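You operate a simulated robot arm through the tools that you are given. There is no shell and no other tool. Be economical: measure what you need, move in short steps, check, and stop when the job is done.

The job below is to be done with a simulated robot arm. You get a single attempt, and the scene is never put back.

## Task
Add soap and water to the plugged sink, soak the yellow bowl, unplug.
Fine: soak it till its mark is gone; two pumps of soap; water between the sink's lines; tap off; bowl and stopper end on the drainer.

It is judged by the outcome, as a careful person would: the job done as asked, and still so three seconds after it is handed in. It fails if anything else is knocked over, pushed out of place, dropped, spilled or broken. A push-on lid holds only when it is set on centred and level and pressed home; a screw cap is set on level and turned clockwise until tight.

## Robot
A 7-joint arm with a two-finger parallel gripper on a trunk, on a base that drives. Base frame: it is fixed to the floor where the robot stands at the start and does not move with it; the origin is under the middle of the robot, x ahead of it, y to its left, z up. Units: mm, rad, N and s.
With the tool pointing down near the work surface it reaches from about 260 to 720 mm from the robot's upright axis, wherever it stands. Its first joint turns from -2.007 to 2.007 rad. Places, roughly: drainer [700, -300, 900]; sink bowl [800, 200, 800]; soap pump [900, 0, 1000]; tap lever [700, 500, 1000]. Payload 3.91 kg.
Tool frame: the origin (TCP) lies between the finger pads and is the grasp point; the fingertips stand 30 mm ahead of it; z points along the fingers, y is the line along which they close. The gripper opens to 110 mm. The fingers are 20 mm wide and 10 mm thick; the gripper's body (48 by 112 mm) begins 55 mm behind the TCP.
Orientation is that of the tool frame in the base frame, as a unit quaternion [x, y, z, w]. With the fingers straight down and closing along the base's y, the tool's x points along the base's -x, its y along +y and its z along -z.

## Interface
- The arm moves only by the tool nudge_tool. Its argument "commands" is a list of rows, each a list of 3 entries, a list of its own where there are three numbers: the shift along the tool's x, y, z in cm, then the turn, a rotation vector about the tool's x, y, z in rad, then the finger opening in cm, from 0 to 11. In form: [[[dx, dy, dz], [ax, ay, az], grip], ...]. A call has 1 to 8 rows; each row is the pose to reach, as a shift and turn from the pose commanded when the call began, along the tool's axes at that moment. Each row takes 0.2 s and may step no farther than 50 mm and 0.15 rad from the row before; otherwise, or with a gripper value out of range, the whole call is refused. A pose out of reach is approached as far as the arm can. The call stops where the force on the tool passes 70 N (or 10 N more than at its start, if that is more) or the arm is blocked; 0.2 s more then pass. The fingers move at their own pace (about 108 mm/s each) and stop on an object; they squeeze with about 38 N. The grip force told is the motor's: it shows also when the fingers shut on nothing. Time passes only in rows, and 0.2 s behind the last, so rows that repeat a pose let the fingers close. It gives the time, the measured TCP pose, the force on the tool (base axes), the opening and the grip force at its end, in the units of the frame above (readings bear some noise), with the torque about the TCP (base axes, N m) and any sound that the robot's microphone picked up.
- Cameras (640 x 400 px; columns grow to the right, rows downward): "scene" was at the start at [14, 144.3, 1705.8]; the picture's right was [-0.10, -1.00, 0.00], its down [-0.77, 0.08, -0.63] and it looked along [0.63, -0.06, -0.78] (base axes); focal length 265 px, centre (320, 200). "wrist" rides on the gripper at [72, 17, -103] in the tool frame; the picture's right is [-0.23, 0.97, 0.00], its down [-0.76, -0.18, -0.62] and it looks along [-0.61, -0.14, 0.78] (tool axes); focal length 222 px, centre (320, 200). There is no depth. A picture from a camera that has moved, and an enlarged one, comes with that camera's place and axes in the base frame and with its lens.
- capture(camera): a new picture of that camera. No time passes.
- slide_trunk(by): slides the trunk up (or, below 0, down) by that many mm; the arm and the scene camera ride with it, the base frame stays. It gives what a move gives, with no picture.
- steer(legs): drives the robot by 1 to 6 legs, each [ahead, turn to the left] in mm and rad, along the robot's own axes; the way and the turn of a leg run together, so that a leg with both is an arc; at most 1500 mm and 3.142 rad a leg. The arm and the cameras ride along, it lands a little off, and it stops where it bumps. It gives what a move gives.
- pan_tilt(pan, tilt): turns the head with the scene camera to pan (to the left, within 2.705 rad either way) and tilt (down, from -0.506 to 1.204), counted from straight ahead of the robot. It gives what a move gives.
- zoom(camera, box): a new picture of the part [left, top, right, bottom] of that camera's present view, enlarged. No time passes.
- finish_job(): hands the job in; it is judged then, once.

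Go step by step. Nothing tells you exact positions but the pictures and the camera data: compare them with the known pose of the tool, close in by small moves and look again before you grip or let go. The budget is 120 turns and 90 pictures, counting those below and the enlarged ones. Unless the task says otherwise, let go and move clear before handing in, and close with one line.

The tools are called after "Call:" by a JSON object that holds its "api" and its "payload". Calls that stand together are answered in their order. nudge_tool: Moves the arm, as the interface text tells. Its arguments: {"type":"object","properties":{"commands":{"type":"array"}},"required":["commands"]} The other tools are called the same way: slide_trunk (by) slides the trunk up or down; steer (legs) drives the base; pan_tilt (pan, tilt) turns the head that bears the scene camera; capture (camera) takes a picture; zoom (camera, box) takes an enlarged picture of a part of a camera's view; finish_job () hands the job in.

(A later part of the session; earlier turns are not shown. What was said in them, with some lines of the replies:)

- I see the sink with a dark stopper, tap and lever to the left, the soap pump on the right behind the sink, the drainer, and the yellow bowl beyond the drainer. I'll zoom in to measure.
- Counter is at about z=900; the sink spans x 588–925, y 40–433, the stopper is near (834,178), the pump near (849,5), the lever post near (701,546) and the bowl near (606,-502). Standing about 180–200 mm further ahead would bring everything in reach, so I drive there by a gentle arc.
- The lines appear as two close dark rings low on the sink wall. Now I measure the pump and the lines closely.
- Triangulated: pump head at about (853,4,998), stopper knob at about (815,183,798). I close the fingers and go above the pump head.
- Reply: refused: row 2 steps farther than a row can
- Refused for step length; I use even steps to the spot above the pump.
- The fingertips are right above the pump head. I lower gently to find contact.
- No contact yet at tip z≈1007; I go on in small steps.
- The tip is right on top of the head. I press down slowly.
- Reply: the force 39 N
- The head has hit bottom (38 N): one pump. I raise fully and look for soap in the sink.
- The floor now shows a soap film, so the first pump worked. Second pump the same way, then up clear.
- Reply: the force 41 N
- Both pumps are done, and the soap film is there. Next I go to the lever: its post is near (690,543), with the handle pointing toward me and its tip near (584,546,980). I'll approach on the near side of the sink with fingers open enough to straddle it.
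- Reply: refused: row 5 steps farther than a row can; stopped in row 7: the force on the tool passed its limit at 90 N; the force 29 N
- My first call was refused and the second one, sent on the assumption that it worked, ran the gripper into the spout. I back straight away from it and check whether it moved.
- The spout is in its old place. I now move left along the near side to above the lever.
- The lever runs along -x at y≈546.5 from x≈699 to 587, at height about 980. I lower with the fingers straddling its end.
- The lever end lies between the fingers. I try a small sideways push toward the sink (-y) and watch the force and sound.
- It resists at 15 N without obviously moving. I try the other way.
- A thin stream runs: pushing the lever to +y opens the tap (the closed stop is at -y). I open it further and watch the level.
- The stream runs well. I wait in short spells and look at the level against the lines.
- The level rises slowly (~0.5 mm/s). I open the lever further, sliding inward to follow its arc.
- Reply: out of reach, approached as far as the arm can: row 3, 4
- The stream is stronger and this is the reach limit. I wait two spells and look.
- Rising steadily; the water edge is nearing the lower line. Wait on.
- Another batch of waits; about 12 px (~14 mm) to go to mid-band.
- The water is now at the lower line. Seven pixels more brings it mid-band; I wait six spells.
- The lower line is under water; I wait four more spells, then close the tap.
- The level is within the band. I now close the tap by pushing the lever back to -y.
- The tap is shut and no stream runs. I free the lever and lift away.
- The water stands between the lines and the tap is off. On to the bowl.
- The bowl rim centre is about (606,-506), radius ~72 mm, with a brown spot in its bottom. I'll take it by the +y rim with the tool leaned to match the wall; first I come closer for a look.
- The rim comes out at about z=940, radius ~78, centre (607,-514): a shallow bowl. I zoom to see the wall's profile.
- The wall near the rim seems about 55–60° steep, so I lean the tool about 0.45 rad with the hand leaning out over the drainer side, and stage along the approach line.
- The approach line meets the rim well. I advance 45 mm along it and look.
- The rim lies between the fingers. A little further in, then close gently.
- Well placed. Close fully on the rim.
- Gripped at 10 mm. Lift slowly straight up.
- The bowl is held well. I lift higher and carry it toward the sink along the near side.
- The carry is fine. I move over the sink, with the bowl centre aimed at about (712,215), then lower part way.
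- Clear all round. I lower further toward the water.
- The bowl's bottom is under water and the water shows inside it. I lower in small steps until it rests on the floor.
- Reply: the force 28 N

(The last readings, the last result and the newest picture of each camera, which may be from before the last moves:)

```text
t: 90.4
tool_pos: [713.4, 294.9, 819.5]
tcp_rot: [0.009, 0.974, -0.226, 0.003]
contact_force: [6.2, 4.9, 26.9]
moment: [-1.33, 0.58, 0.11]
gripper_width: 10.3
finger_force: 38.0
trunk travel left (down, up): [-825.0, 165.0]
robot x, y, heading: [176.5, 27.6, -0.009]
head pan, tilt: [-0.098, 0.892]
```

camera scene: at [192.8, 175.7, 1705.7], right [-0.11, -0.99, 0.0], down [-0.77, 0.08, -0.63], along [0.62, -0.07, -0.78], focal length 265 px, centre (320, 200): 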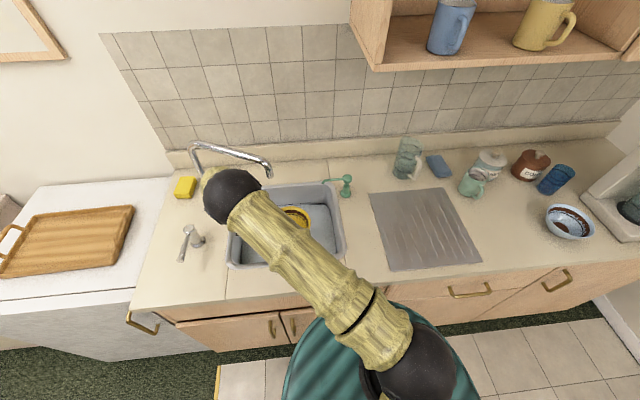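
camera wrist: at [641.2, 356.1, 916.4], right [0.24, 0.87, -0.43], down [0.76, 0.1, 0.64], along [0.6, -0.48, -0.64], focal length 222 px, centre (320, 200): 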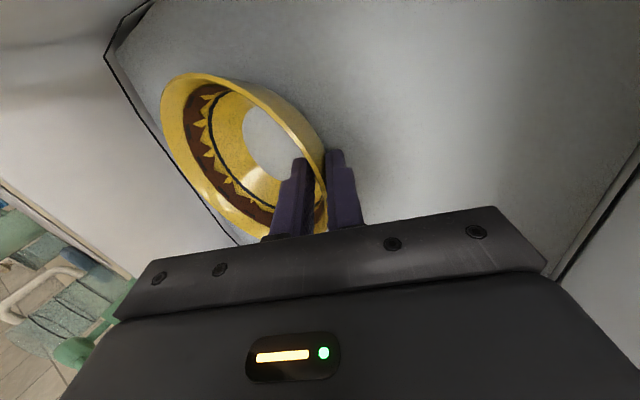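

Contact with the floor at about z 820. I ease up 3 mm, keep hold, and let it soak.

Call:
{"api": "nudge_tool", "payload": {"commands": [[[0, -0.15, -0.3], [0, 0, 0], 0], [[0, -0.15, -0.3], [0, 0, 0], 0], [[0, -0.15, -0.3], [0, 0, 0], 0], [[0, -0.15, -0.3], [0, 0, 0], 0], [[0, -0.15, -0.3], [0, 0, 0], 0], [[0, -0.15, -0.3], [0, 0, 0], 0], [[0, -0.15, -0.3], [0, 0, 0], 0], [[0, -0.15, -0.3], [0, 0, 0], 0]]}}

Call:
{"api": "nudge_tool", "payload": {"commands": [[[0, 0, 0], [0, 0, 0], 0], [[0, 0, 0], [0, 0, 0], 0], [[0, 0, 0], [0, 0, 0], 0], [[0, 0, 0], [0, 0, 0], 0], [[0, 0, 0], [0, 0, 0], 0], [[0, 0, 0], [0, 0, 0], 0], [[0, 0, 0], [0, 0, 0], 0], [[0, 0, 0], [0, 0, 0], 0]]}}

Call:
{"api": "nudge_tool", "payload": {"commands": [[[0, 0, 0], [0, 0, 0], 0], [[0, 0, 0], [0, 0, 0], 0], [[0, 0, 0], [0, 0, 0], 0], [[0, 0, 0], [0, 0, 0], 0], [[0, 0, 0], [0, 0, 0], 0], [[0, 0, 0], [0, 0, 0], 0], [[0, 0, 0], [0, 0, 0], 0], [[0, 0, 0], [0, 0, 0], 0]]}}

Call:
{"api": "nudge_tool", "payload": {"commands": [[[0, 0, 0], [0, 0, 0], 0], [[0, 0, 0], [0, 0, 0], 0], [[0, 0, 0], [0, 0, 0], 0], [[0, 0, 0], [0, 0, 0], 0], [[0, 0, 0], [0, 0, 0], 0], [[0, 0, 0], [0, 0, 0], 0], [[0, 0, 0], [0, 0, 0], 0], [[0, 0, 0], [0, 0, 0], 0]]}}

Call:
{"api": "nudge_tool", "payload": {"commands": [[[0, 0, 0], [0, 0, 0], 0], [[0, 0, 0], [0, 0, 0], 0], [[0, 0, 0], [0, 0, 0], 0], [[0, 0, 0], [0, 0, 0], 0], [[0, 0, 0], [0, 0, 0], 0], [[0, 0, 0], [0, 0, 0], 0], [[0, 0, 0], [0, 0, 0], 0], [[0, 0, 0], [0, 0, 0], 0]]}}

Call:
{"api": "zoom", "payload": {"camera": "wrist", "box": [60, 0, 380, 240]}}

Call:
{"api": "zoom", "payload": {"camera": "scene", "box": [240, 170, 360, 270]}}

```text
t: 92.2
tool_pos: [711.4, 292.8, 818.9]
tcp_rot: [0.009, 0.974, -0.227, 0.0]
contact_force: [2.9, -2.1, 8.6]
moment: [-1.01, -0.17, 0.3]
gripper_width: 10.2
finger_force: 37.8
trunk travel left (down, up): [-825.0, 165.0]
robot x, y, heading: [175.0, 31.7, -0.007]
head pan, tilt: [-0.098, 0.892]
```

```text
t: 94.0
tool_pos: [711.4, 293.4, 818.7]
tcp_rot: [0.009, 0.974, -0.227, 0.001]
contact_force: [0.9, -4.4, 6.3]
moment: [-0.98, 0.09, 0.05]
gripper_width: 10.2
finger_force: 37.7
trunk travel left (down, up): [-825.0, 165.0]
robot x, y, heading: [182.9, 30.4, -0.008]
head pan, tilt: [-0.098, 0.892]
```

```text
t: 95.8
tool_pos: [711.5, 293.4, 819.0]
tcp_rot: [0.009, 0.974, -0.226, 0.001]
contact_force: [-0.6, -3.4, 4.8]
moment: [-0.93, 0.07, -0.04]
gripper_width: 10.1
finger_force: 38.4
trunk travel left (down, up): [-825.0, 165.0]
robot x, y, heading: [176.2, 29.8, -0.008]
head pan, tilt: [-0.098, 0.892]
```

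```text
t: 97.6
tool_pos: [712.4, 294.3, 819.0]
tcp_rot: [0.009, 0.974, -0.227, 0.001]
contact_force: [-0.3, -0.8, 6.8]
moment: [-0.89, 0.02, -0.01]
gripper_width: 10.0
finger_force: 37.9
trunk travel left (down, up): [-825.0, 165.0]
robot x, y, heading: [174.2, 30.6, -0.002]
head pan, tilt: [-0.098, 0.892]
```

```text
t: 99.4
tool_pos: [712.6, 293.4, 820.0]
tcp_rot: [0.009, 0.974, -0.227, 0.0]
contact_force: [-0.5, -0.2, 6.2]
moment: [-0.88, -0.04, 0.03]
gripper_width: 10.0
finger_force: 38.2
trunk travel left (down, up): [-825.0, 165.0]
robot x, y, heading: [175.9, 28.3, -0.007]
head pan, tilt: [-0.098, 0.892]
```

```text
1.67 times, centred on (220, 120) of wrist
camera zoom: at [639.7, 356.0, 904.0], right [0.24, 0.87, -0.43], down [0.76, 0.1, 0.64], along [0.6, -0.48, -0.64], focal length 370 px, centre (487, 333)
```

zoom: 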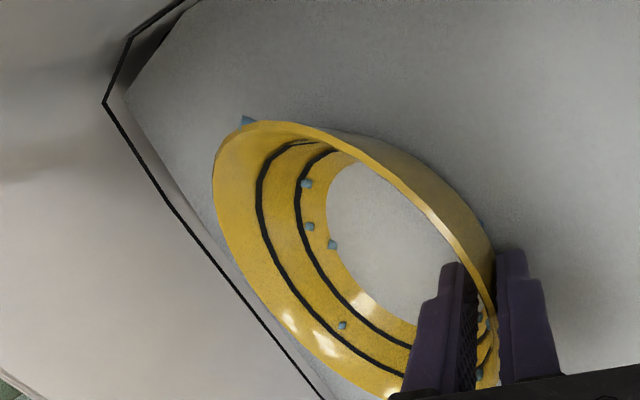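

```text
4.00 times, centred on (300, 220) of scene
camera zoom: at [191.0, 174.8, 1705.8], right [-0.11, -0.99, 0.0], down [-0.77, 0.08, -0.63], along [0.63, -0.07, -0.78], focal length 1062 px, centre (400, 120)
```

zoom: 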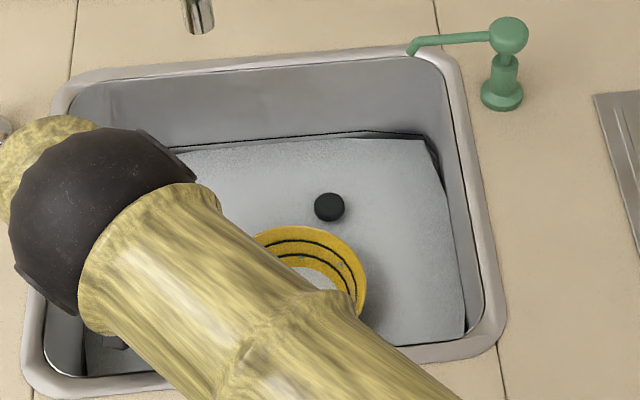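

The brown band is already gone and the bowl shows wet drops. I lift it just out of the water to check the bottom spot and let it drip over the sink.

Call:
{"api": "nudge_tool", "payload": {"commands": [[[0, -0.65, -1.35], [0, 0, 0], 0], [[0, -1.74, -3.6], [0, 0, 0], 0], [[0, -2.6, -5.4], [0, 0, 0], 0]]}}

Call:
{"api": "zoom", "payload": {"camera": "wrist", "box": [60, 0, 380, 240]}}

```text
t: 100.2
tool_pos: [712.4, 294.5, 877.6]
tcp_rot: [0.009, 0.974, -0.226, 0.0]
contact_force: [-0.4, -0.3, -2.6]
moment: [0.16, 0.01, -0.02]
gripper_width: 9.6
finger_force: 37.9
trunk travel left (down, up): [-825.0, 165.0]
robot x, y, heading: [178.8, 30.2, -0.008]
head pan, tilt: [-0.098, 0.892]
```

```text
1.67 times, centred on (220, 120) of wrist
camera zoom: at [640.1, 356.7, 962.6], right [0.24, 0.87, -0.43], down [0.76, 0.1, 0.64], along [0.6, -0.48, -0.64], focal length 370 px, centre (487, 333)
```

zoom: 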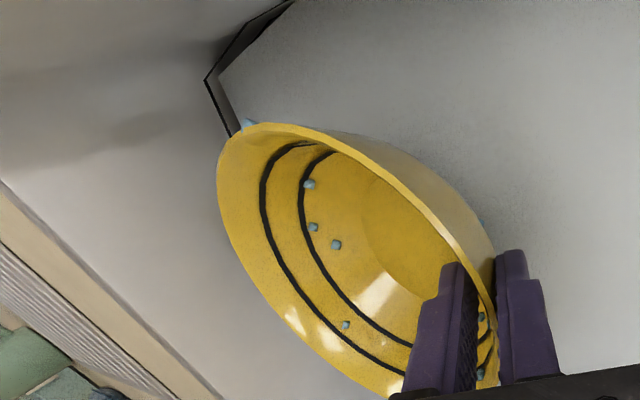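

The mark is entirely gone. I let it drip over the sink for a few seconds.

Call:
{"api": "nudge_tool", "payload": {"commands": [[[0, 0, 0], [0, 0, 0], 0], [[0, 0, 0], [0, 0, 0], 0], [[0, 0, 0], [0, 0, 0], 0], [[0, 0, 0], [0, 0, 0], 0], [[0, 0, 0], [0, 0, 0], 0], [[0, 0, 0], [0, 0, 0], 0], [[0, 0, 0], [0, 0, 0], 0], [[0, 0, 0], [0, 0, 0], 0]]}}

Call:
{"api": "nudge_tool", "payload": {"commands": [[[0, 0, 0], [0, 0, 0], 0], [[0, 0, 0], [0, 0, 0], 0], [[0, 0, 0], [0, 0, 0], 0], [[0, 0, 0], [0, 0, 0], 0], [[0, 0, 0], [0, 0, 0], 0], [[0, 0, 0], [0, 0, 0], 0], [[0, 0, 0], [0, 0, 0], 0], [[0, 0, 0], [0, 0, 0], 0]]}}

Call:
{"api": "nudge_tool", "payload": {"commands": [[[0, 0, 0], [0, 0, 0], 0], [[0, 0, 0], [0, 0, 0], 0], [[0, 0, 0], [0, 0, 0], 0], [[0, 0, 0], [0, 0, 0], 0], [[0, 0, 0], [0, 0, 0], 0], [[0, 0, 0], [0, 0, 0], 0], [[0, 0, 0], [0, 0, 0], 0], [[0, 0, 0], [0, 0, 0], 0]]}}

Call:
{"api": "zoom", "payload": {"camera": "wrist", "box": [60, 0, 380, 240]}}

Call:
{"api": "zoom", "payload": {"camera": "scene", "box": [360, 170, 490, 280]}}

```text
t: 102.0
tool_pos: [713.1, 294.3, 877.5]
tcp_rot: [0.008, 0.974, -0.227, 0.0]
contact_force: [0.8, 0.4, -2.2]
moment: [0.15, 0.01, 0.02]
gripper_width: 9.9
finger_force: 38.2
trunk travel left (down, up): [-825.0, 165.0]
robot x, y, heading: [178.1, 27.8, -0.011]
head pan, tilt: [-0.098, 0.892]
```

```text
t: 103.8
tool_pos: [712.1, 293.5, 878.2]
tcp_rot: [0.009, 0.974, -0.227, 0.0]
contact_force: [-0.4, 0.2, -1.9]
moment: [0.18, 0.06, 0.02]
gripper_width: 10.1
finger_force: 38.1
trunk travel left (down, up): [-825.0, 165.0]
robot x, y, heading: [174.3, 32.1, -0.016]
head pan, tilt: [-0.098, 0.892]
```

```text
t: 105.6
tool_pos: [712.4, 294.0, 877.4]
tcp_rot: [0.009, 0.974, -0.227, 0.0]
contact_force: [0.2, -0.3, -2.3]
moment: [0.16, 0.03, -0.01]
gripper_width: 10.1
finger_force: 38.0
trunk travel left (down, up): [-825.0, 165.0]
robot x, y, heading: [175.6, 31.9, -0.01]
head pan, tilt: [-0.098, 0.892]
```

```text
1.67 times, centred on (220, 120) of wrist
camera zoom: at [640.4, 356.9, 962.4], right [0.24, 0.87, -0.43], down [0.76, 0.1, 0.64], along [0.6, -0.48, -0.64], focal length 370 px, centre (487, 333)
```

zoom: 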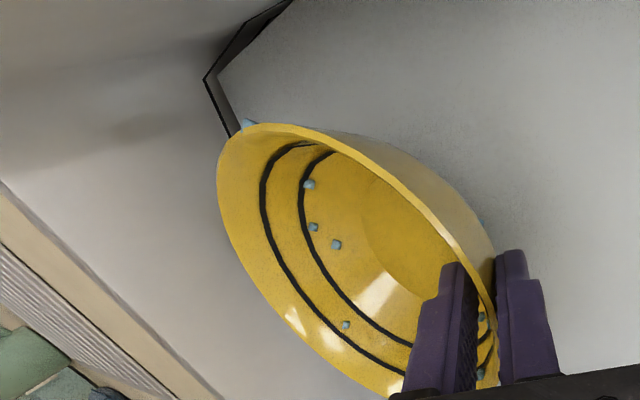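

```text
3.64 times, centred on (425, 225) of scene
camera zoom: at [192.0, 175.2, 1705.7], right [-0.11, -0.99, 0.0], down [-0.77, 0.08, -0.63], along [0.62, -0.07, -0.78], focal length 965 px, centre (-62, 109)
```

zoom: 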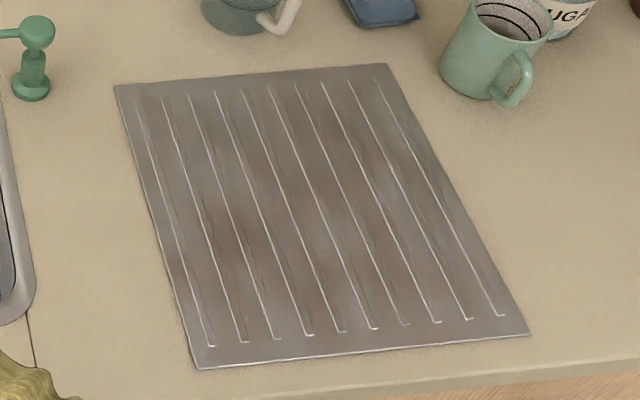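

The drops stay (just wetness). The drainer spans x 520–847, y -394 to -87. I raise the bowl out of the sink and back toward the near side.

Call:
{"api": "nudge_tool", "payload": {"commands": [[[0, -1.96, -4.05], [0, 0, 0], 0], [[0, -3.92, -8.1], [0, 0, 0], 0], [[0, -5.87, -12.15], [0, 0, 0], 0], [[0, -7.83, -16.2], [0, 0, 0], 0], [[1.5, -8.7, -18], [0, 0, 0], 0], [[5, -10.5, -17.1], [0, 0, 0], 0], [[7.5, -14, -15.4], [0, 0, 0], 0], [[8, -18.3, -13.4], [0, 0, 0], 0]]}}

```text
t: 107.4
tool_pos: [630.4, 188.8, 1079.6]
tcp_rot: [0.01, 0.974, -0.226, 0.001]
contact_force: [0.1, 0.1, -1.7]
moment: [0.19, 0.0, 0.02]
gripper_width: 9.8
finger_force: 38.1
trunk travel left (down, up): [-825.0, 165.0]
robot x, y, heading: [179.6, 31.7, -0.007]
head pan, tilt: [-0.098, 0.892]
```

Call:
{"api": "nudge_tool", "payload": {"commands": [[[-0.2, -4.41, 2.13], [0, 0, 0], 0], [[-0.4, -8.82, 4.26], [0, 0, 0], 0], [[-0.6, -13.23, 6.39], [0, 0, 0], 0], [[-0.8, -17.64, 8.52], [0, 0, 0], 0], [[-1.0, -22.05, 10.65], [0, 0, 0], 0], [[-1.2, -26.46, 12.78], [0, 0, 0], 0], [[-1.4, -30.87, 14.91], [0, 0, 0], 0], [[-1.6, -35.28, 17.04], [0, 0, 0], 0]]}}

Call:
{"api": "capture", "payload": {"camera": "wrist"}}

```text
t: 109.2
tool_pos: [637.7, -202.0, 1083.4]
tcp_rot: [0.009, 0.974, -0.226, -0.001]
contact_force: [-0.4, -0.6, -2.3]
moment: [0.17, 0.01, 0.01]
gripper_width: 10.0
finger_force: 38.5
trunk travel left (down, up): [-825.0, 165.0]
robot x, y, heading: [175.2, 29.4, -0.008]
head pan, tilt: [-0.098, 0.892]
```

```text
27 pictures are left
camera wrist: at [566.2, -140.0, 1168.7], right [0.24, 0.87, -0.43], down [0.76, 0.1, 0.64], along [0.6, -0.48, -0.64], focal length 222 px, centre (320, 200)
```

wrist: 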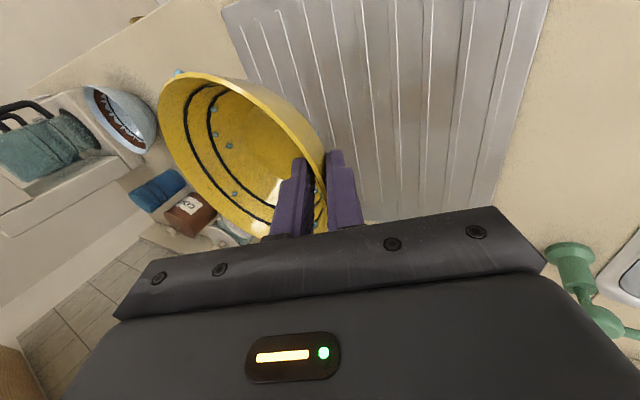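

Centre would land near (638,-286), well inside the drainer. Lower.

Call:
{"api": "nudge_tool", "payload": {"commands": [[[0, 1.96, 4.05], [0, 0, 0], 0], [[0, 3.7, 7.65], [0, 0, 0], 0], [[0, 4.57, 9.45], [0, 0, 0], 0], [[0, 4.78, 9.9], [0, 0, 0], 0]]}}

```text
t: 110.2
tool_pos: [638.5, -202.0, 973.9]
tcp_rot: [0.009, 0.974, -0.226, 0.001]
contact_force: [-0.5, -0.1, -3.3]
moment: [0.16, 0.02, 0.02]
gripper_width: 9.7
finger_force: 38.1
trunk travel left (down, up): [-825.0, 165.0]
robot x, y, heading: [178.6, 31.5, -0.006]
head pan, tilt: [-0.098, 0.892]
```

Call:
{"api": "nudge_tool", "payload": {"commands": [[[0, 0.17, 0.36], [0, 0, 0], 0], [[0, 0.35, 0.72], [0, 0, 0], 0], [[0, 0.35, 0.72], [0, 0, 0], 0]]}}

```text
t: 111.0
tool_pos: [639.4, -201.8, 966.1]
tcp_rot: [0.009, 0.974, -0.227, 0.0]
contact_force: [0.4, 0.9, 7.0]
moment: [-0.86, 0.04, 0.01]
gripper_width: 10.2
finger_force: 37.9
trunk travel left (down, up): [-825.0, 165.0]
robot x, y, heading: [178.0, 29.5, -0.007]
head pan, tilt: [-0.098, 0.892]
```

It touches the drainer. Two millimetres more, then open slowly.

Call:
{"api": "nudge_tool", "payload": {"commands": [[[0, 0.07, 0.15], [0, 0, 0], 0], [[0, 0.07, 0.15], [0, 0, 0], 1], [[0, 0.07, 0.15], [0, 0, 0], 1.3], [[0, 0.07, 0.15], [0, 0, 0], 1.8], [[0, 0.07, 0.15], [0, 0, 0], 2.6], [[0, 0.07, 0.15], [0, 0, 0], 3.4]]}}

Call:
{"api": "zoom", "payload": {"camera": "wrist", "box": [100, 20, 420, 240]}}

```text
t: 112.4
tool_pos: [638.1, -202.3, 963.4]
tcp_rot: [0.01, 0.974, -0.226, 0.0]
contact_force: [-0.3, 0.1, 0.0]
moment: [-0.03, 0.0, 0.0]
gripper_width: 33.9
finger_force: 0.1
trunk travel left (down, up): [-825.0, 165.0]
robot x, y, heading: [178.8, 27.0, -0.008]
head pan, tilt: [-0.098, 0.892]
```

```text
1.82 times, centred on (260, 130) of wrist
camera zoom: at [566.1, -139.8, 1047.8], right [0.24, 0.87, -0.43], down [0.76, 0.1, 0.64], along [0.6, -0.48, -0.64], focal length 404 px, centre (429, 327)
```

zoom: 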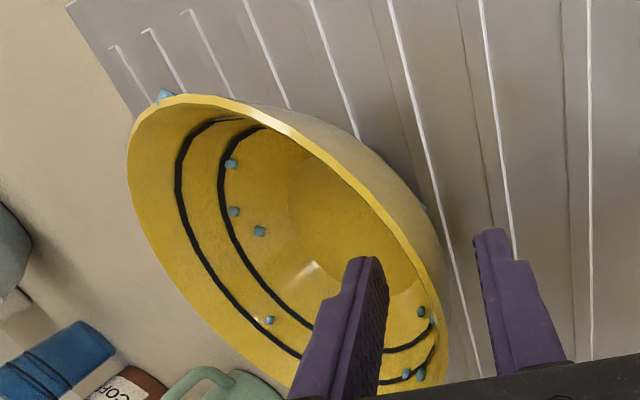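

The bowl stands on the drainer, clean. I withdraw along the approach line and straighten the tool.

Call:
{"api": "nudge_tool", "payload": {"commands": [[[0, 0, -2], [0, 0, 0], 3.4], [[0, 0, -5], [0, 0, 0], 3.4], [[0, 0, -9], [0, 0, 0], 3.4], [[0, 1, -13], [-0.15, 0, 0], 4], [[0, 2, -15], [-0.3, 0, 0], 5], [[0, 3, -16], [-0.45, 0, 0], 5]]}}

Call:
{"api": "capture", "payload": {"camera": "wrist"}}

Call:
{"api": "zoom", "payload": {"camera": "scene", "box": [230, 170, 350, 270]}}

```text
t: 113.8
tool_pos: [638.3, -105.7, 1093.6]
tcp_rot: [0.009, 1.0, -0.002, 0.003]
contact_force: [0.8, 0.0, -1.0]
moment: [0.01, 0.03, 0.0]
gripper_width: 49.9
finger_force: 0.0
trunk travel left (down, up): [-825.0, 165.0]
robot x, y, heading: [175.6, 30.1, -0.01]
head pan, tilt: [-0.098, 0.892]
```

```text
25 pictures are left
camera wrist: at [565.6, -86.1, 1196.1], right [0.24, 0.97, 0.0], down [0.76, -0.19, 0.63], along [0.61, -0.16, -0.78], focal length 222 px, centre (320, 200)
```

wrist: 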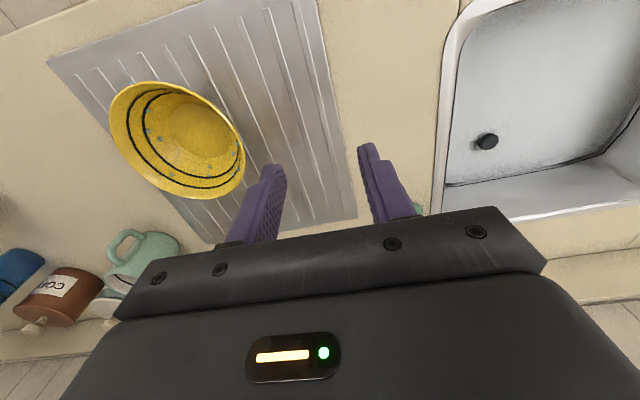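

```text
4.00 times, centred on (290, 220) of scene
camera zoom: at [191.2, 173.2, 1705.9], right [-0.11, -0.99, 0.0], down [-0.77, 0.08, -0.63], along [0.63, -0.07, -0.78], focal length 1062 px, centre (440, 120)
```

zoom: 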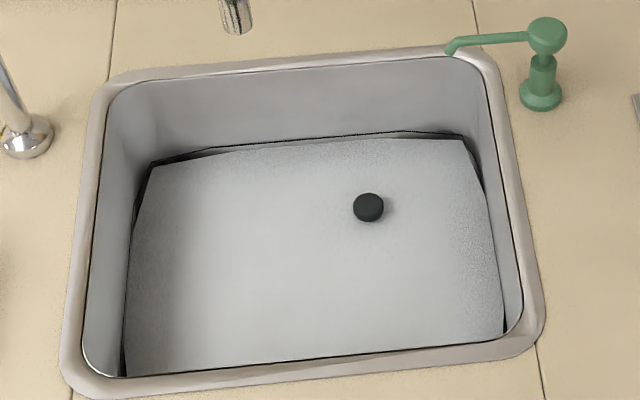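

The bowl stands well and the sink is as left. The stopper knob is at about (813,180,797). I go above it from the -y side, keeping clear of the spout.

Call:
{"api": "nudge_tool", "payload": {"commands": [[[-2.9, 3.4, 0], [0, 0, 0], 5.5], [[-5.8, 6.8, 0], [0, 0, 0], 5.5], [[-8.7, 10.2, 0], [0, 0, 0], 5.5], [[-11.6, 13.7, 0], [0, 0, 0], 5.5], [[-14.5, 17.1, 0], [0, 0, 0], 5.5], [[-17.3, 20.5, 0], [0, 0, 0], 5.5], [[-18, 24.5, 0], [0, 0, 0], 5.5]]}}

Call:
{"api": "capture", "payload": {"camera": "wrist"}}

Call:
{"api": "capture", "payload": {"camera": "scene"}}

```text
t: 115.4
tool_pos: [824.4, 137.4, 1090.8]
tcp_rot: [0.009, 1.0, -0.004, 0.002]
contact_force: [-0.1, 0.1, 0.5]
moment: [0.01, -0.03, -0.01]
gripper_width: 54.9
finger_force: 0.1
trunk travel left (down, up): [-825.0, 165.0]
robot x, y, heading: [180.5, 29.3, -0.008]
head pan, tilt: [-0.098, 0.892]
```

```text
23 pictures are left
camera wrist: at [750.7, 157.4, 1193.8], right [0.24, 0.97, -0.01], down [0.76, -0.19, 0.63], along [0.61, -0.16, -0.78], focal length 222 px, centre (320, 200)
```

wrist: 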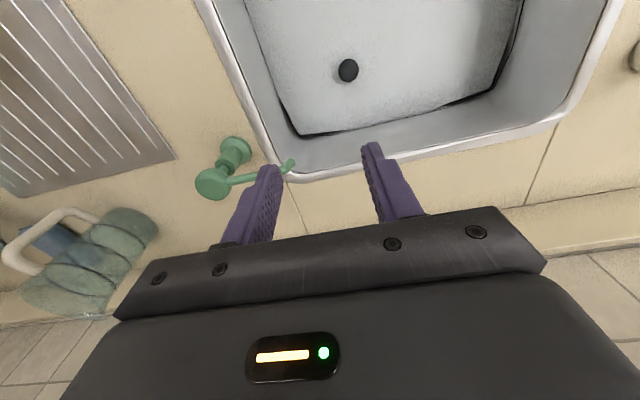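

```text
22 pictures are left
camera scene: at [191.6, 176.6, 1705.6], right [-0.11, -0.99, 0.0], down [-0.77, 0.08, -0.63], along [0.62, -0.07, -0.78], focal length 265 px, centre (320, 200)
```

scene: 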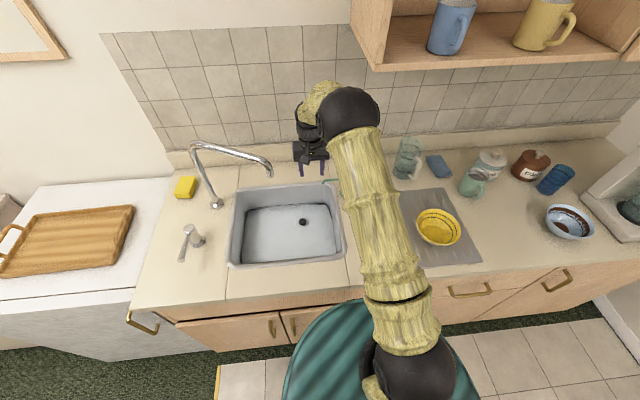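

Knob confirmed at (816,182). I shift over it and descend in steps.

Call:
{"api": "nudge_tool", "payload": {"commands": [[[0.5, 1.5, 0], [0, 0, 0], 5.5], [[0.9, 3.2, 0], [0, 0, 0], 5.5], [[0.9, 4.2, 0], [0, 0, 0], 5.5], [[0.9, 4.3, 4], [0, 0, 0], 5.5], [[0.9, 4.3, 8.5], [0, 0, 0], 5.5], [[0.9, 4.3, 13], [0, 0, 0], 5.5], [[0.9, 4.3, 17.5], [0, 0, 0], 5.5]]}}

Call:
{"api": "capture", "payload": {"camera": "wrist"}}

```text
t: 117.0
tool_pos: [819.3, 179.1, 917.0]
tcp_rot: [0.009, 1.0, -0.003, 0.002]
contact_force: [0.4, -0.6, 0.3]
moment: [-0.03, 0.02, 0.0]
gripper_width: 54.8
finger_force: 0.0
trunk travel left (down, up): [-825.0, 165.0]
robot x, y, heading: [178.2, 32.6, -0.004]
head pan, tilt: [-0.098, 0.892]
```

```text
21 pictures are left
camera wrist: at [746.7, 197.9, 1019.6], right [0.24, 0.97, -0.01], down [0.76, -0.19, 0.63], along [0.61, -0.16, -0.78], focal length 222 px, centre (320, 200)
```

wrist: 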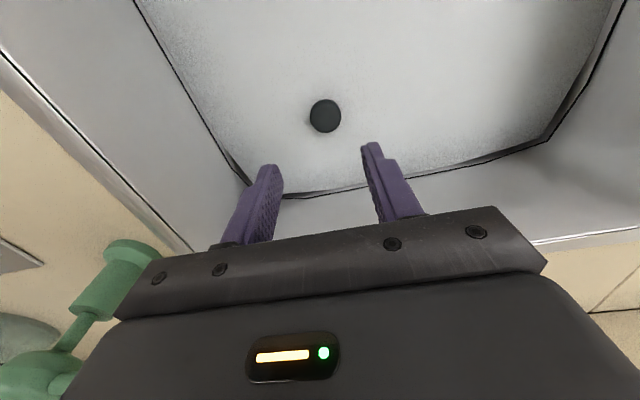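

Aligned. Descend to straddle the knob.

Call:
{"api": "nudge_tool", "payload": {"commands": [[[0, 0.35, 4], [0, 0, 0], 5.5], [[0, 0.35, 7], [0, 0, 0], 5.5], [[0, 0.35, 9], [0, 0, 0], 5.5], [[0, 0.35, 10.3], [0, 0, 0], 5.5]]}}

Call:
{"api": "capture", "payload": {"camera": "wrist"}}

```text
t: 118.0
tool_pos: [818.1, 181.4, 814.0]
tcp_rot: [0.009, 1.0, -0.003, 0.003]
contact_force: [0.7, 0.0, -0.5]
moment: [0.04, 0.0, -0.03]
gripper_width: 54.9
finger_force: 0.0
trunk travel left (down, up): [-825.0, 165.0]
robot x, y, heading: [173.1, 30.2, -0.011]
head pan, tilt: [-0.098, 0.892]
```

```text
20 pictures are left
camera wrist: at [745.2, 201.1, 916.7], right [0.24, 0.97, -0.01], down [0.76, -0.19, 0.63], along [0.61, -0.16, -0.78], focal length 222 px, centre (320, 200)
```

wrist: 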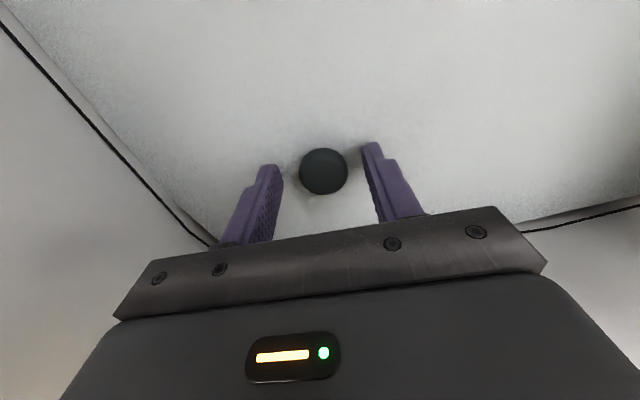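

The knob (top z≈794) lies between the fingers. Down 7 mm more, then close.

Call:
{"api": "nudge_tool", "payload": {"commands": [[[0, 0.2, 0.35], [0, 0, 0], 5.5], [[0, 0.2, 0.7], [0, 0, 0], 5.5], [[0, 0.2, 0.7], [0, 0, 0], 4], [[0, 0.2, 0.7], [0, 0, 0], 2.5], [[0, 0.2, 0.7], [0, 0, 0], 1], [[0, 0.2, 0.7], [0, 0, 0], 0], [[0, 0.2, 0.7], [0, 0, 0], 0]]}}

Call:
{"api": "zoom", "payload": {"camera": "wrist", "box": [220, 90, 440, 240]}}

```text
t: 119.6
tool_pos: [817.7, 184.3, 806.8]
tcp_rot: [0.009, 1.0, -0.003, 0.003]
contact_force: [0.5, 0.3, 0.8]
moment: [-0.01, 0.0, 0.0]
gripper_width: 30.1
finger_force: 37.7
trunk travel left (down, up): [-825.0, 165.0]
robot x, y, heading: [177.7, 30.1, -0.005]
head pan, tilt: [-0.098, 0.892]
```

```text
2.67 times, centred on (330, 165) of wrist
camera zoom: at [744.8, 202.9, 909.4], right [0.24, 0.97, -0.01], down [0.76, -0.19, 0.63], along [0.61, -0.16, -0.78], focal length 592 px, centre (293, 293)
```

zoom: 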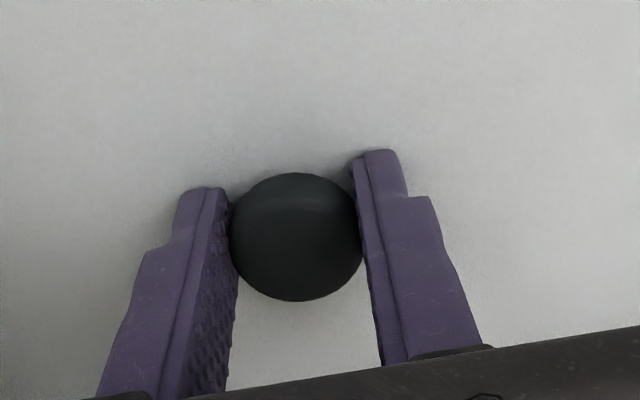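

The knob is gripped at 30 mm. I pull it straight up gently.

Call:
{"api": "nudge_tool", "payload": {"commands": [[[0, 0, -0.5], [0, 0, 0], 0], [[0, 0, -1], [0, 0, 0], 0], [[0, 0, -2], [0, 0, 0], 0], [[0, 0, -4], [0, 0, 0], 0], [[0, 0, -7], [0, 0, 0], 0]]}}

Call:
{"api": "capture", "payload": {"camera": "wrist"}}

```text
t: 120.8
tool_pos: [816.2, 184.4, 877.4]
tcp_rot: [0.008, 1.0, -0.003, 0.002]
contact_force: [0.4, 0.2, -0.7]
moment: [0.04, -0.05, 0.01]
gripper_width: 30.4
finger_force: 37.7
trunk travel left (down, up): [-825.0, 165.0]
robot x, y, heading: [173.4, 28.3, -0.004]
head pan, tilt: [-0.098, 0.892]
```

```text
18 pictures are left
camera wrist: at [742.9, 203.7, 980.5], right [0.24, 0.97, -0.01], down [0.76, -0.19, 0.63], along [0.61, -0.16, -0.78], focal length 222 px, centre (320, 200)
```

wrist: 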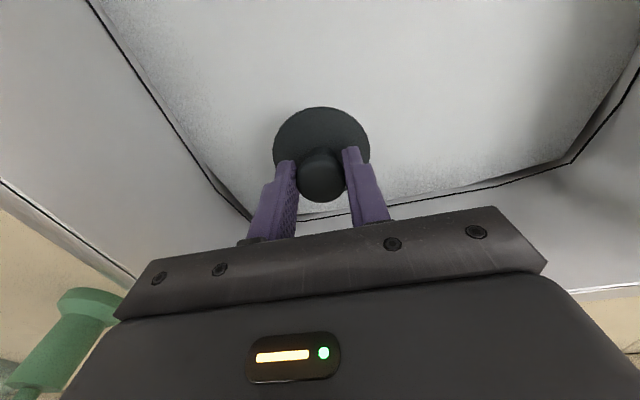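

The stopper is out and the sink can drain. I raise it and bring it out on the near side, away from the pump.

Call:
{"api": "nudge_tool", "payload": {"commands": [[[0, 0, -4.5], [0, 0, 0], 0], [[0, 0, -9], [0, 0, 0], 0], [[0, 0, -13.5], [0, 0, 0], 0], [[0, 0, -18], [0, 0, 0], 0], [[0, 0, -20], [0, 0, 0], 0], [[4.5, -0.5, -20], [0, 0, 0], 0], [[9, -1, -20], [0, 0, 0], 0], [[11, -4, -20], [0, 0, 0], 0]]}}

Call:
{"api": "zoom", "payload": {"camera": "scene", "box": [220, 150, 380, 270]}}

```text
t: 122.6
tool_pos: [704.0, 145.6, 1076.2]
tcp_rot: [0.01, 1.0, -0.003, 0.002]
contact_force: [-0.3, -0.2, -1.0]
moment: [0.03, 0.0, -0.03]
gripper_width: 30.2
finger_force: 37.4
trunk travel left (down, up): [-825.0, 165.0]
robot x, y, heading: [179.2, 29.1, -0.002]
head pan, tilt: [-0.098, 0.892]
```

```text
3.33 times, centred on (300, 210) of scene
camera zoom: at [191.4, 173.1, 1705.9], right [-0.11, -0.99, 0.0], down [-0.77, 0.08, -0.63], along [0.63, -0.07, -0.78], focal length 885 px, centre (387, 167)
```

zoom: 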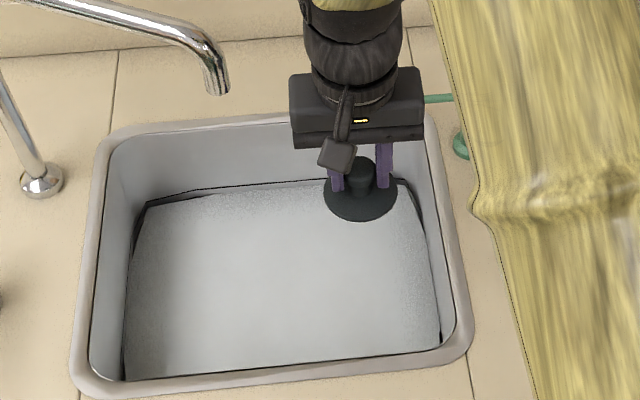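

Now across to the drainer.

Call:
{"api": "nudge_tool", "payload": {"commands": [[[-0.2, -4.2, 0], [0, 0, 0], 0], [[-0.5, -8.4, 0], [0, 0, 0], 0], [[-0.8, -12.6, 0], [0, 0, 0], 0], [[-1.1, -16.8, 0], [0, 0, 0], 0], [[-1.4, -21, 0], [0, 0, 0], 0], [[-1.7, -25.2, 0], [0, 0, 0], 0], [[-2, -29.4, 0], [0, 0, 0], 0]]}}

Call:
{"api": "capture", "payload": {"camera": "wrist"}}

Call:
{"api": "zoom", "payload": {"camera": "scene", "box": [220, 160, 360, 270]}}

```text
t: 124.2
tool_pos: [720.0, -151.2, 1079.5]
tcp_rot: [0.009, 1.0, -0.003, 0.002]
contact_force: [0.1, -0.8, -0.4]
moment: [0.01, -0.03, -0.03]
gripper_width: 30.2
finger_force: 38.3
trunk travel left (down, up): [-825.0, 165.0]
robot x, y, heading: [174.3, 31.3, -0.006]
head pan, tilt: [-0.098, 0.892]
```

```text
16 pictures are left
camera wrist: at [646.6, -131.2, 1182.0], right [0.24, 0.97, 0.0], down [0.76, -0.19, 0.63], along [0.61, -0.16, -0.78], focal length 222 px, centre (320, 200)
```

wrist: 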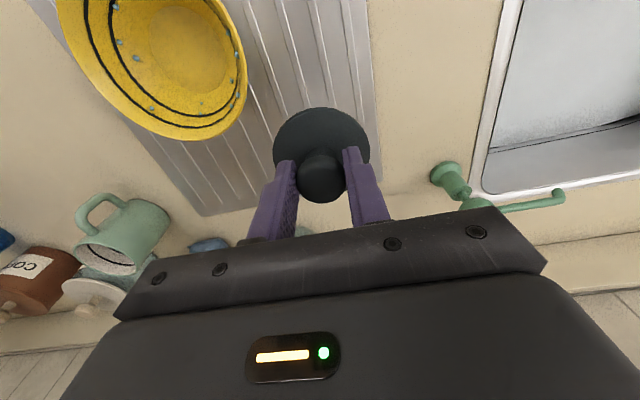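

```text
3.64 times, centred on (290, 215) of scene
camera zoom: at [191.6, 173.1, 1705.9], right [-0.11, -0.99, 0.0], down [-0.77, 0.08, -0.63], along [0.62, -0.07, -0.78], focal length 965 px, centre (429, 146)
```

zoom: 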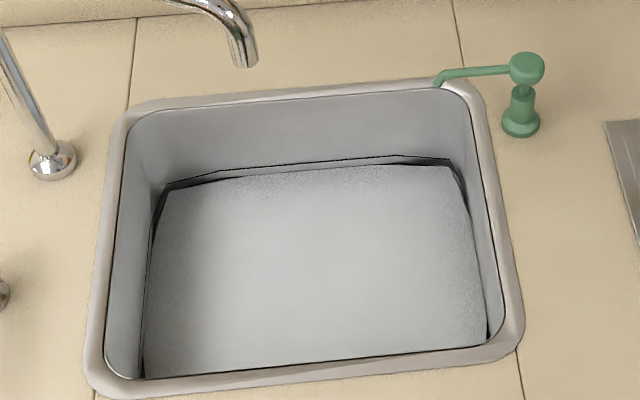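

The stopper is over the free part of the drainer. Lower it.

Call:
{"api": "nudge_tool", "payload": {"commands": [[[0, 0, 4], [0, 0, 0], 0], [[0, 0, 7.5], [0, 0, 0], 0], [[0, 0, 9.5], [0, 0, 0], 0], [[0, 0, 10.5], [0, 0, 0], 0]]}}

```text
t: 125.2
tool_pos: [722.4, -148.7, 973.5]
tcp_rot: [0.009, 1.0, -0.003, 0.004]
contact_force: [0.6, -0.4, -0.9]
moment: [-0.01, 0.04, -0.03]
gripper_width: 30.3
finger_force: 38.1
trunk travel left (down, up): [-825.0, 165.0]
robot x, y, heading: [173.6, 31.6, -0.008]
head pan, tilt: [-0.098, 0.892]
```

Call:
{"api": "nudge_tool", "payload": {"commands": [[[0, 0, 0.4], [0, 0, 0], 0], [[0, 0, 0.8], [0, 0, 0], 0], [[0, 0, 1.2], [0, 0, 0], 0], [[0, 0, 1.2], [0, 0, 0], 0]]}}

```text
t: 126.2
tool_pos: [721.4, -148.6, 962.4]
tcp_rot: [0.009, 1.0, -0.004, 0.002]
contact_force: [0.0, -0.3, -0.5]
moment: [0.01, 0.03, -0.02]
gripper_width: 30.3
finger_force: 38.2
trunk travel left (down, up): [-825.0, 165.0]
robot x, y, heading: [174.7, 31.1, -0.011]
head pan, tilt: [-0.098, 0.892]
```

Call:
{"api": "nudge_tool", "payload": {"commands": [[[0, 0, 0.3], [0, 0, 0], 0], [[0, 0, 0.6], [0, 0, 0], 0], [[0, 0, 0.9], [0, 0, 0], 0], [[0, 0, 0.9], [0, 0, 0], 0]]}}

```text
t: 127.2
tool_pos: [720.0, -147.7, 952.4]
tcp_rot: [0.009, 1.0, -0.003, 0.003]
contact_force: [0.0, 0.1, -0.7]
moment: [0.05, 0.02, -0.02]
gripper_width: 30.3
finger_force: 38.4
trunk travel left (down, up): [-825.0, 165.0]
robot x, y, heading: [176.9, 31.0, -0.01]
head pan, tilt: [-0.098, 0.892]
```

Call:
{"api": "nudge_tool", "payload": {"commands": [[[0, 0, 0.3], [0, 0, 0], 0], [[0, 0, 0.6], [0, 0, 0], 0], [[0, 0, 0.6], [0, 0, 0], 0]]}}

Call:
{"api": "capture", "payload": {"camera": "wrist"}}

```text
t: 128.0
tool_pos: [720.5, -148.8, 950.6]
tcp_rot: [0.009, 1.0, -0.005, 0.006]
contact_force: [1.0, -0.8, 45.1]
moment: [0.22, 0.2, -0.04]
gripper_width: 30.2
finger_force: 38.4
trunk travel left (down, up): [-825.0, 165.0]
robot x, y, heading: [176.7, 29.5, -0.009]
head pan, tilt: [-0.098, 0.892]
```

```text
14 pictures are left
camera wrist: at [646.1, -128.9, 1053.5], right [0.24, 0.97, -0.01], down [0.75, -0.18, 0.64], along [0.61, -0.16, -0.77], focal length 222 px, centre (320, 200)
```

wrist: 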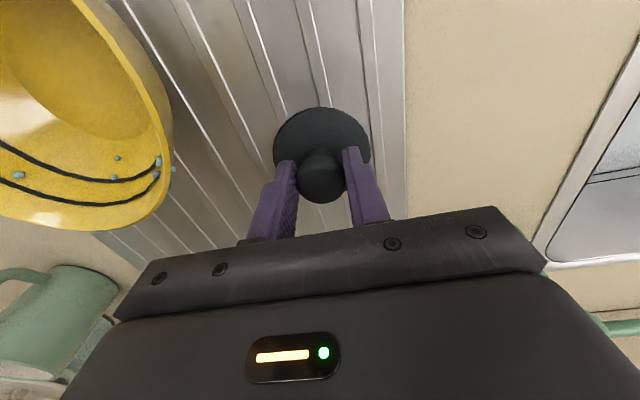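

It rests on the drainer. I ease 4 mm up to relieve the press, and open.

Call:
{"api": "nudge_tool", "payload": {"commands": [[[0, 0, -0.35], [0, 0, 0], 0], [[0, 0, -0.35], [0, 0, 0], 3], [[0, 0, -0.35], [0, 0, 0], 3.6], [[0, 0, -0.35], [0, 0, 0], 5], [[0, 0, -0.35], [0, 0, 0], 5.5], [[0, 0, -3], [0, 0, 0], 5.5], [[0, 0, -7], [0, 0, 0], 5.5], [[0, 0, -11.5], [0, 0, 0], 5.5]]}}

Call:
{"api": "capture", "payload": {"camera": "wrist"}}

Call:
{"api": "zoom", "payload": {"camera": "scene", "box": [160, 140, 360, 280]}}

```text
t: 129.8
tool_pos: [720.4, -147.2, 1062.9]
tcp_rot: [0.008, 1.0, -0.004, 0.002]
contact_force: [0.1, 0.6, 0.1]
moment: [-0.03, -0.02, 0.03]
gripper_width: 55.0
finger_force: 0.1
trunk travel left (down, up): [-825.0, 165.0]
robot x, y, heading: [173.9, 28.1, -0.006]
head pan, tilt: [-0.098, 0.892]
```

```text
13 pictures are left
camera wrist: at [646.1, -128.1, 1166.3], right [0.24, 0.97, -0.01], down [0.76, -0.19, 0.63], along [0.61, -0.16, -0.78], focal length 222 px, centre (320, 200)
```

wrist: 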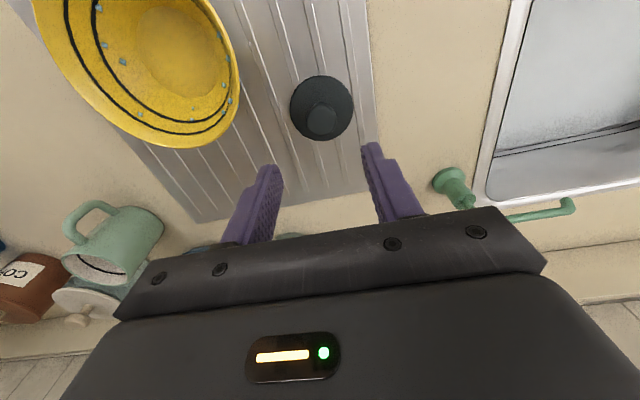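

```text
2.86 times, centred on (260, 210) of scene
camera zoom: at [190.3, 175.3, 1705.7], right [-0.11, -0.99, 0.0], down [-0.77, 0.08, -0.63], along [0.63, -0.07, -0.78], focal length 758 px, centre (491, 171)
```

zoom: 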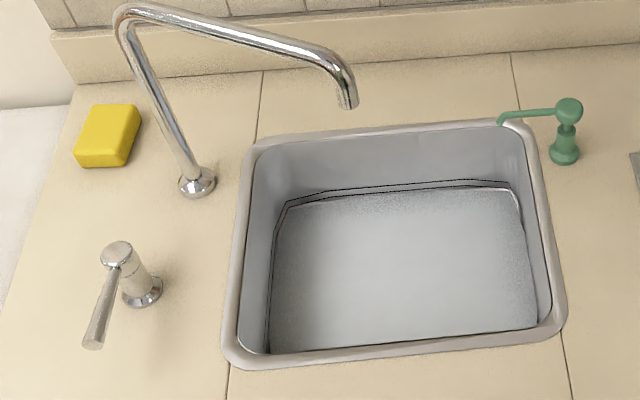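

The stopper stands on the drainer and the water is draining. I move the arm up clear and wait for it to empty.

Call:
{"api": "nudge_tool", "payload": {"commands": [[[2, 0, -4], [0, 0, 0], 5.5], [[5, 0, -7.5], [0, 0, 0], 5.5], [[8, 0, -11], [0, 0, 0], 5.5], [[11, 0, -14], [0, 0, 0], 5.5], [[11, 0, -14], [0, 0, 0], 5.5], [[11, 0, -14], [0, 0, 0], 5.5], [[11, 0, -14], [0, 0, 0], 5.5], [[11, 0, -14], [0, 0, 0], 5.5]]}}

Call:
{"api": "nudge_tool", "payload": {"commands": [[[0, 0, 0], [0, 0, 0], 5.5], [[0, 0, 0], [0, 0, 0], 5.5], [[0, 0, 0], [0, 0, 0], 5.5], [[0, 0, 0], [0, 0, 0], 5.5], [[0, 0, 0], [0, 0, 0], 5.5], [[0, 0, 0], [0, 0, 0], 5.5], [[0, 0, 0], [0, 0, 0], 5.5], [[0, 0, 0], [0, 0, 0], 5.5]]}}

Call:
{"api": "nudge_tool", "payload": {"commands": [[[0, 0, 0], [0, 0, 0], 5.5], [[0, 0, 0], [0, 0, 0], 5.5], [[0, 0, 0], [0, 0, 0], 5.5], [[0, 0, 0], [0, 0, 0], 5.5], [[0, 0, 0], [0, 0, 0], 5.5], [[0, 0, 0], [0, 0, 0], 5.5], [[0, 0, 0], [0, 0, 0], 5.5], [[0, 0, 0], [0, 0, 0], 5.5]]}}

Call:
{"api": "nudge_tool", "payload": {"commands": [[[0, 0, 0], [0, 0, 0], 5.5], [[0, 0, 0], [0, 0, 0], 5.5], [[0, 0, 0], [0, 0, 0], 5.5], [[0, 0, 0], [0, 0, 0], 5.5], [[0, 0, 0], [0, 0, 0], 5.5], [[0, 0, 0], [0, 0, 0], 5.5], [[0, 0, 0], [0, 0, 0], 5.5], [[0, 0, 0], [0, 0, 0], 5.5]]}}

Call:
{"api": "nudge_tool", "payload": {"commands": [[[0, 0, 0], [0, 0, 0], 5.5], [[0, 0, 0], [0, 0, 0], 5.5], [[0, 0, 0], [0, 0, 0], 5.5], [[0, 0, 0], [0, 0, 0], 5.5], [[0, 0, 0], [0, 0, 0], 5.5], [[0, 0, 0], [0, 0, 0], 5.5], [[0, 0, 0], [0, 0, 0], 5.5], [[0, 0, 0], [0, 0, 0], 5.5]]}}

Call:
{"api": "nudge_tool", "payload": {"commands": [[[0, 0, 0], [0, 0, 0], 5.5], [[0, 0, 0], [0, 0, 0], 5.5], [[0, 0, 0], [0, 0, 0], 5.5], [[0, 0, 0], [0, 0, 0], 5.5], [[0, 0, 0], [0, 0, 0], 5.5], [[0, 0, 0], [0, 0, 0], 5.5], [[0, 0, 0], [0, 0, 0], 5.5], [[0, 0, 0], [0, 0, 0], 5.5]]}}

Call:
{"api": "zoom", "payload": {"camera": "scene", "box": [220, 170, 350, 270]}}

Call:
{"api": "capture", "payload": {"camera": "wrist"}}

```text
t: 131.6
tool_pos: [610.0, -146.0, 1203.4]
tcp_rot: [0.008, 1.0, -0.003, 0.003]
contact_force: [-0.1, -0.6, -0.7]
moment: [0.02, -0.02, 0.02]
gripper_width: 55.0
finger_force: 0.1
trunk travel left (down, up): [-825.0, 165.0]
robot x, y, heading: [177.2, 29.2, -0.01]
head pan, tilt: [-0.098, 0.892]
```

```text
t: 133.4
tool_pos: [609.9, -146.2, 1203.5]
tcp_rot: [0.009, 1.0, -0.003, 0.002]
contact_force: [0.9, -0.3, 0.7]
moment: [-0.01, 0.03, -0.02]
gripper_width: 55.1
finger_force: 0.1
trunk travel left (down, up): [-825.0, 165.0]
robot x, y, heading: [179.0, 30.6, -0.014]
head pan, tilt: [-0.098, 0.892]
```

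```text
t: 135.2
tool_pos: [610.2, -145.5, 1202.4]
tcp_rot: [0.009, 1.0, -0.003, 0.002]
contact_force: [-1.1, 0.3, 0.5]
moment: [0.02, -0.03, 0.02]
gripper_width: 55.1
finger_force: 0.1
trunk travel left (down, up): [-825.0, 165.0]
robot x, y, heading: [175.0, 32.4, -0.01]
head pan, tilt: [-0.098, 0.892]
```

```text
t: 137.0
tool_pos: [610.2, -145.9, 1203.5]
tcp_rot: [0.009, 1.0, -0.003, 0.003]
contact_force: [-0.8, 0.0, 0.2]
moment: [-0.02, -0.01, 0.01]
gripper_width: 55.0
finger_force: 0.1
trunk travel left (down, up): [-825.0, 165.0]
robot x, y, heading: [175.4, 28.8, -0.007]
head pan, tilt: [-0.098, 0.892]
```

```text
t: 138.8
tool_pos: [609.7, -146.1, 1203.4]
tcp_rot: [0.009, 1.0, -0.003, 0.002]
contact_force: [0.5, -0.2, -0.1]
moment: [-0.04, -0.01, 0.03]
gripper_width: 54.6
finger_force: 0.1
trunk travel left (down, up): [-825.0, 165.0]
robot x, y, heading: [178.2, 30.7, -0.009]
head pan, tilt: [-0.098, 0.892]
```

```text
t: 140.6
tool_pos: [610.4, -147.2, 1203.2]
tcp_rot: [0.009, 1.0, -0.004, 0.002]
contact_force: [0.3, -0.4, -0.4]
moment: [0.01, -0.02, -0.02]
gripper_width: 55.2
finger_force: 0.0
trunk travel left (down, up): [-825.0, 165.0]
robot x, y, heading: [176.6, 26.1, -0.011]
head pan, tilt: [-0.098, 0.892]
```

```text
4.00 times, centred on (285, 220) of scene
camera zoom: at [191.7, 174.9, 1705.8], right [-0.11, -0.99, 0.0], down [-0.77, 0.08, -0.63], along [0.62, -0.07, -0.78], focal length 1062 px, centre (460, 120)
```

zoom: 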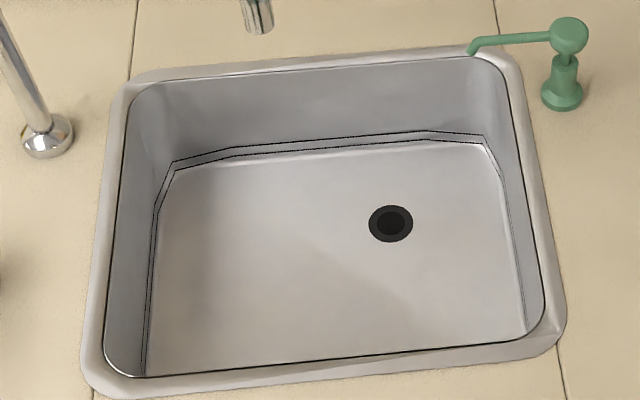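

```text
10 pictures are left
camera wrist: at [536.7, -126.9, 1306.1], right [0.24, 0.97, -0.01], down [0.76, -0.19, 0.63], along [0.61, -0.16, -0.78], focal length 222 px, centre (320, 200)
```

wrist: 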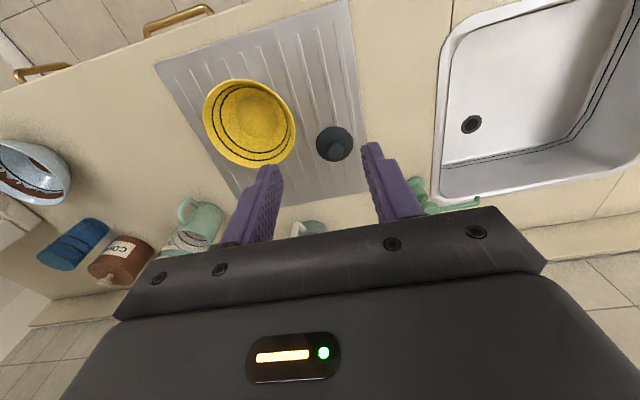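

The sink is empty, the tap is off, and the clean bowl and the stopper stand on the drainer with the arm clear. I hand in.

Call:
{"api": "finish_job", "payload": {}}

```text
The job is handed in.
```

The job is handed in: two pumps of soap, water filled to between the lines, the bowl soaked until its mark was gone, the sink unplugged and drained, the tap off, and the bowl and stopper on the drainer. On the way to the lever the gripper bumped the spout at about 90 N; in the pictures afterwards the spout had not moved.
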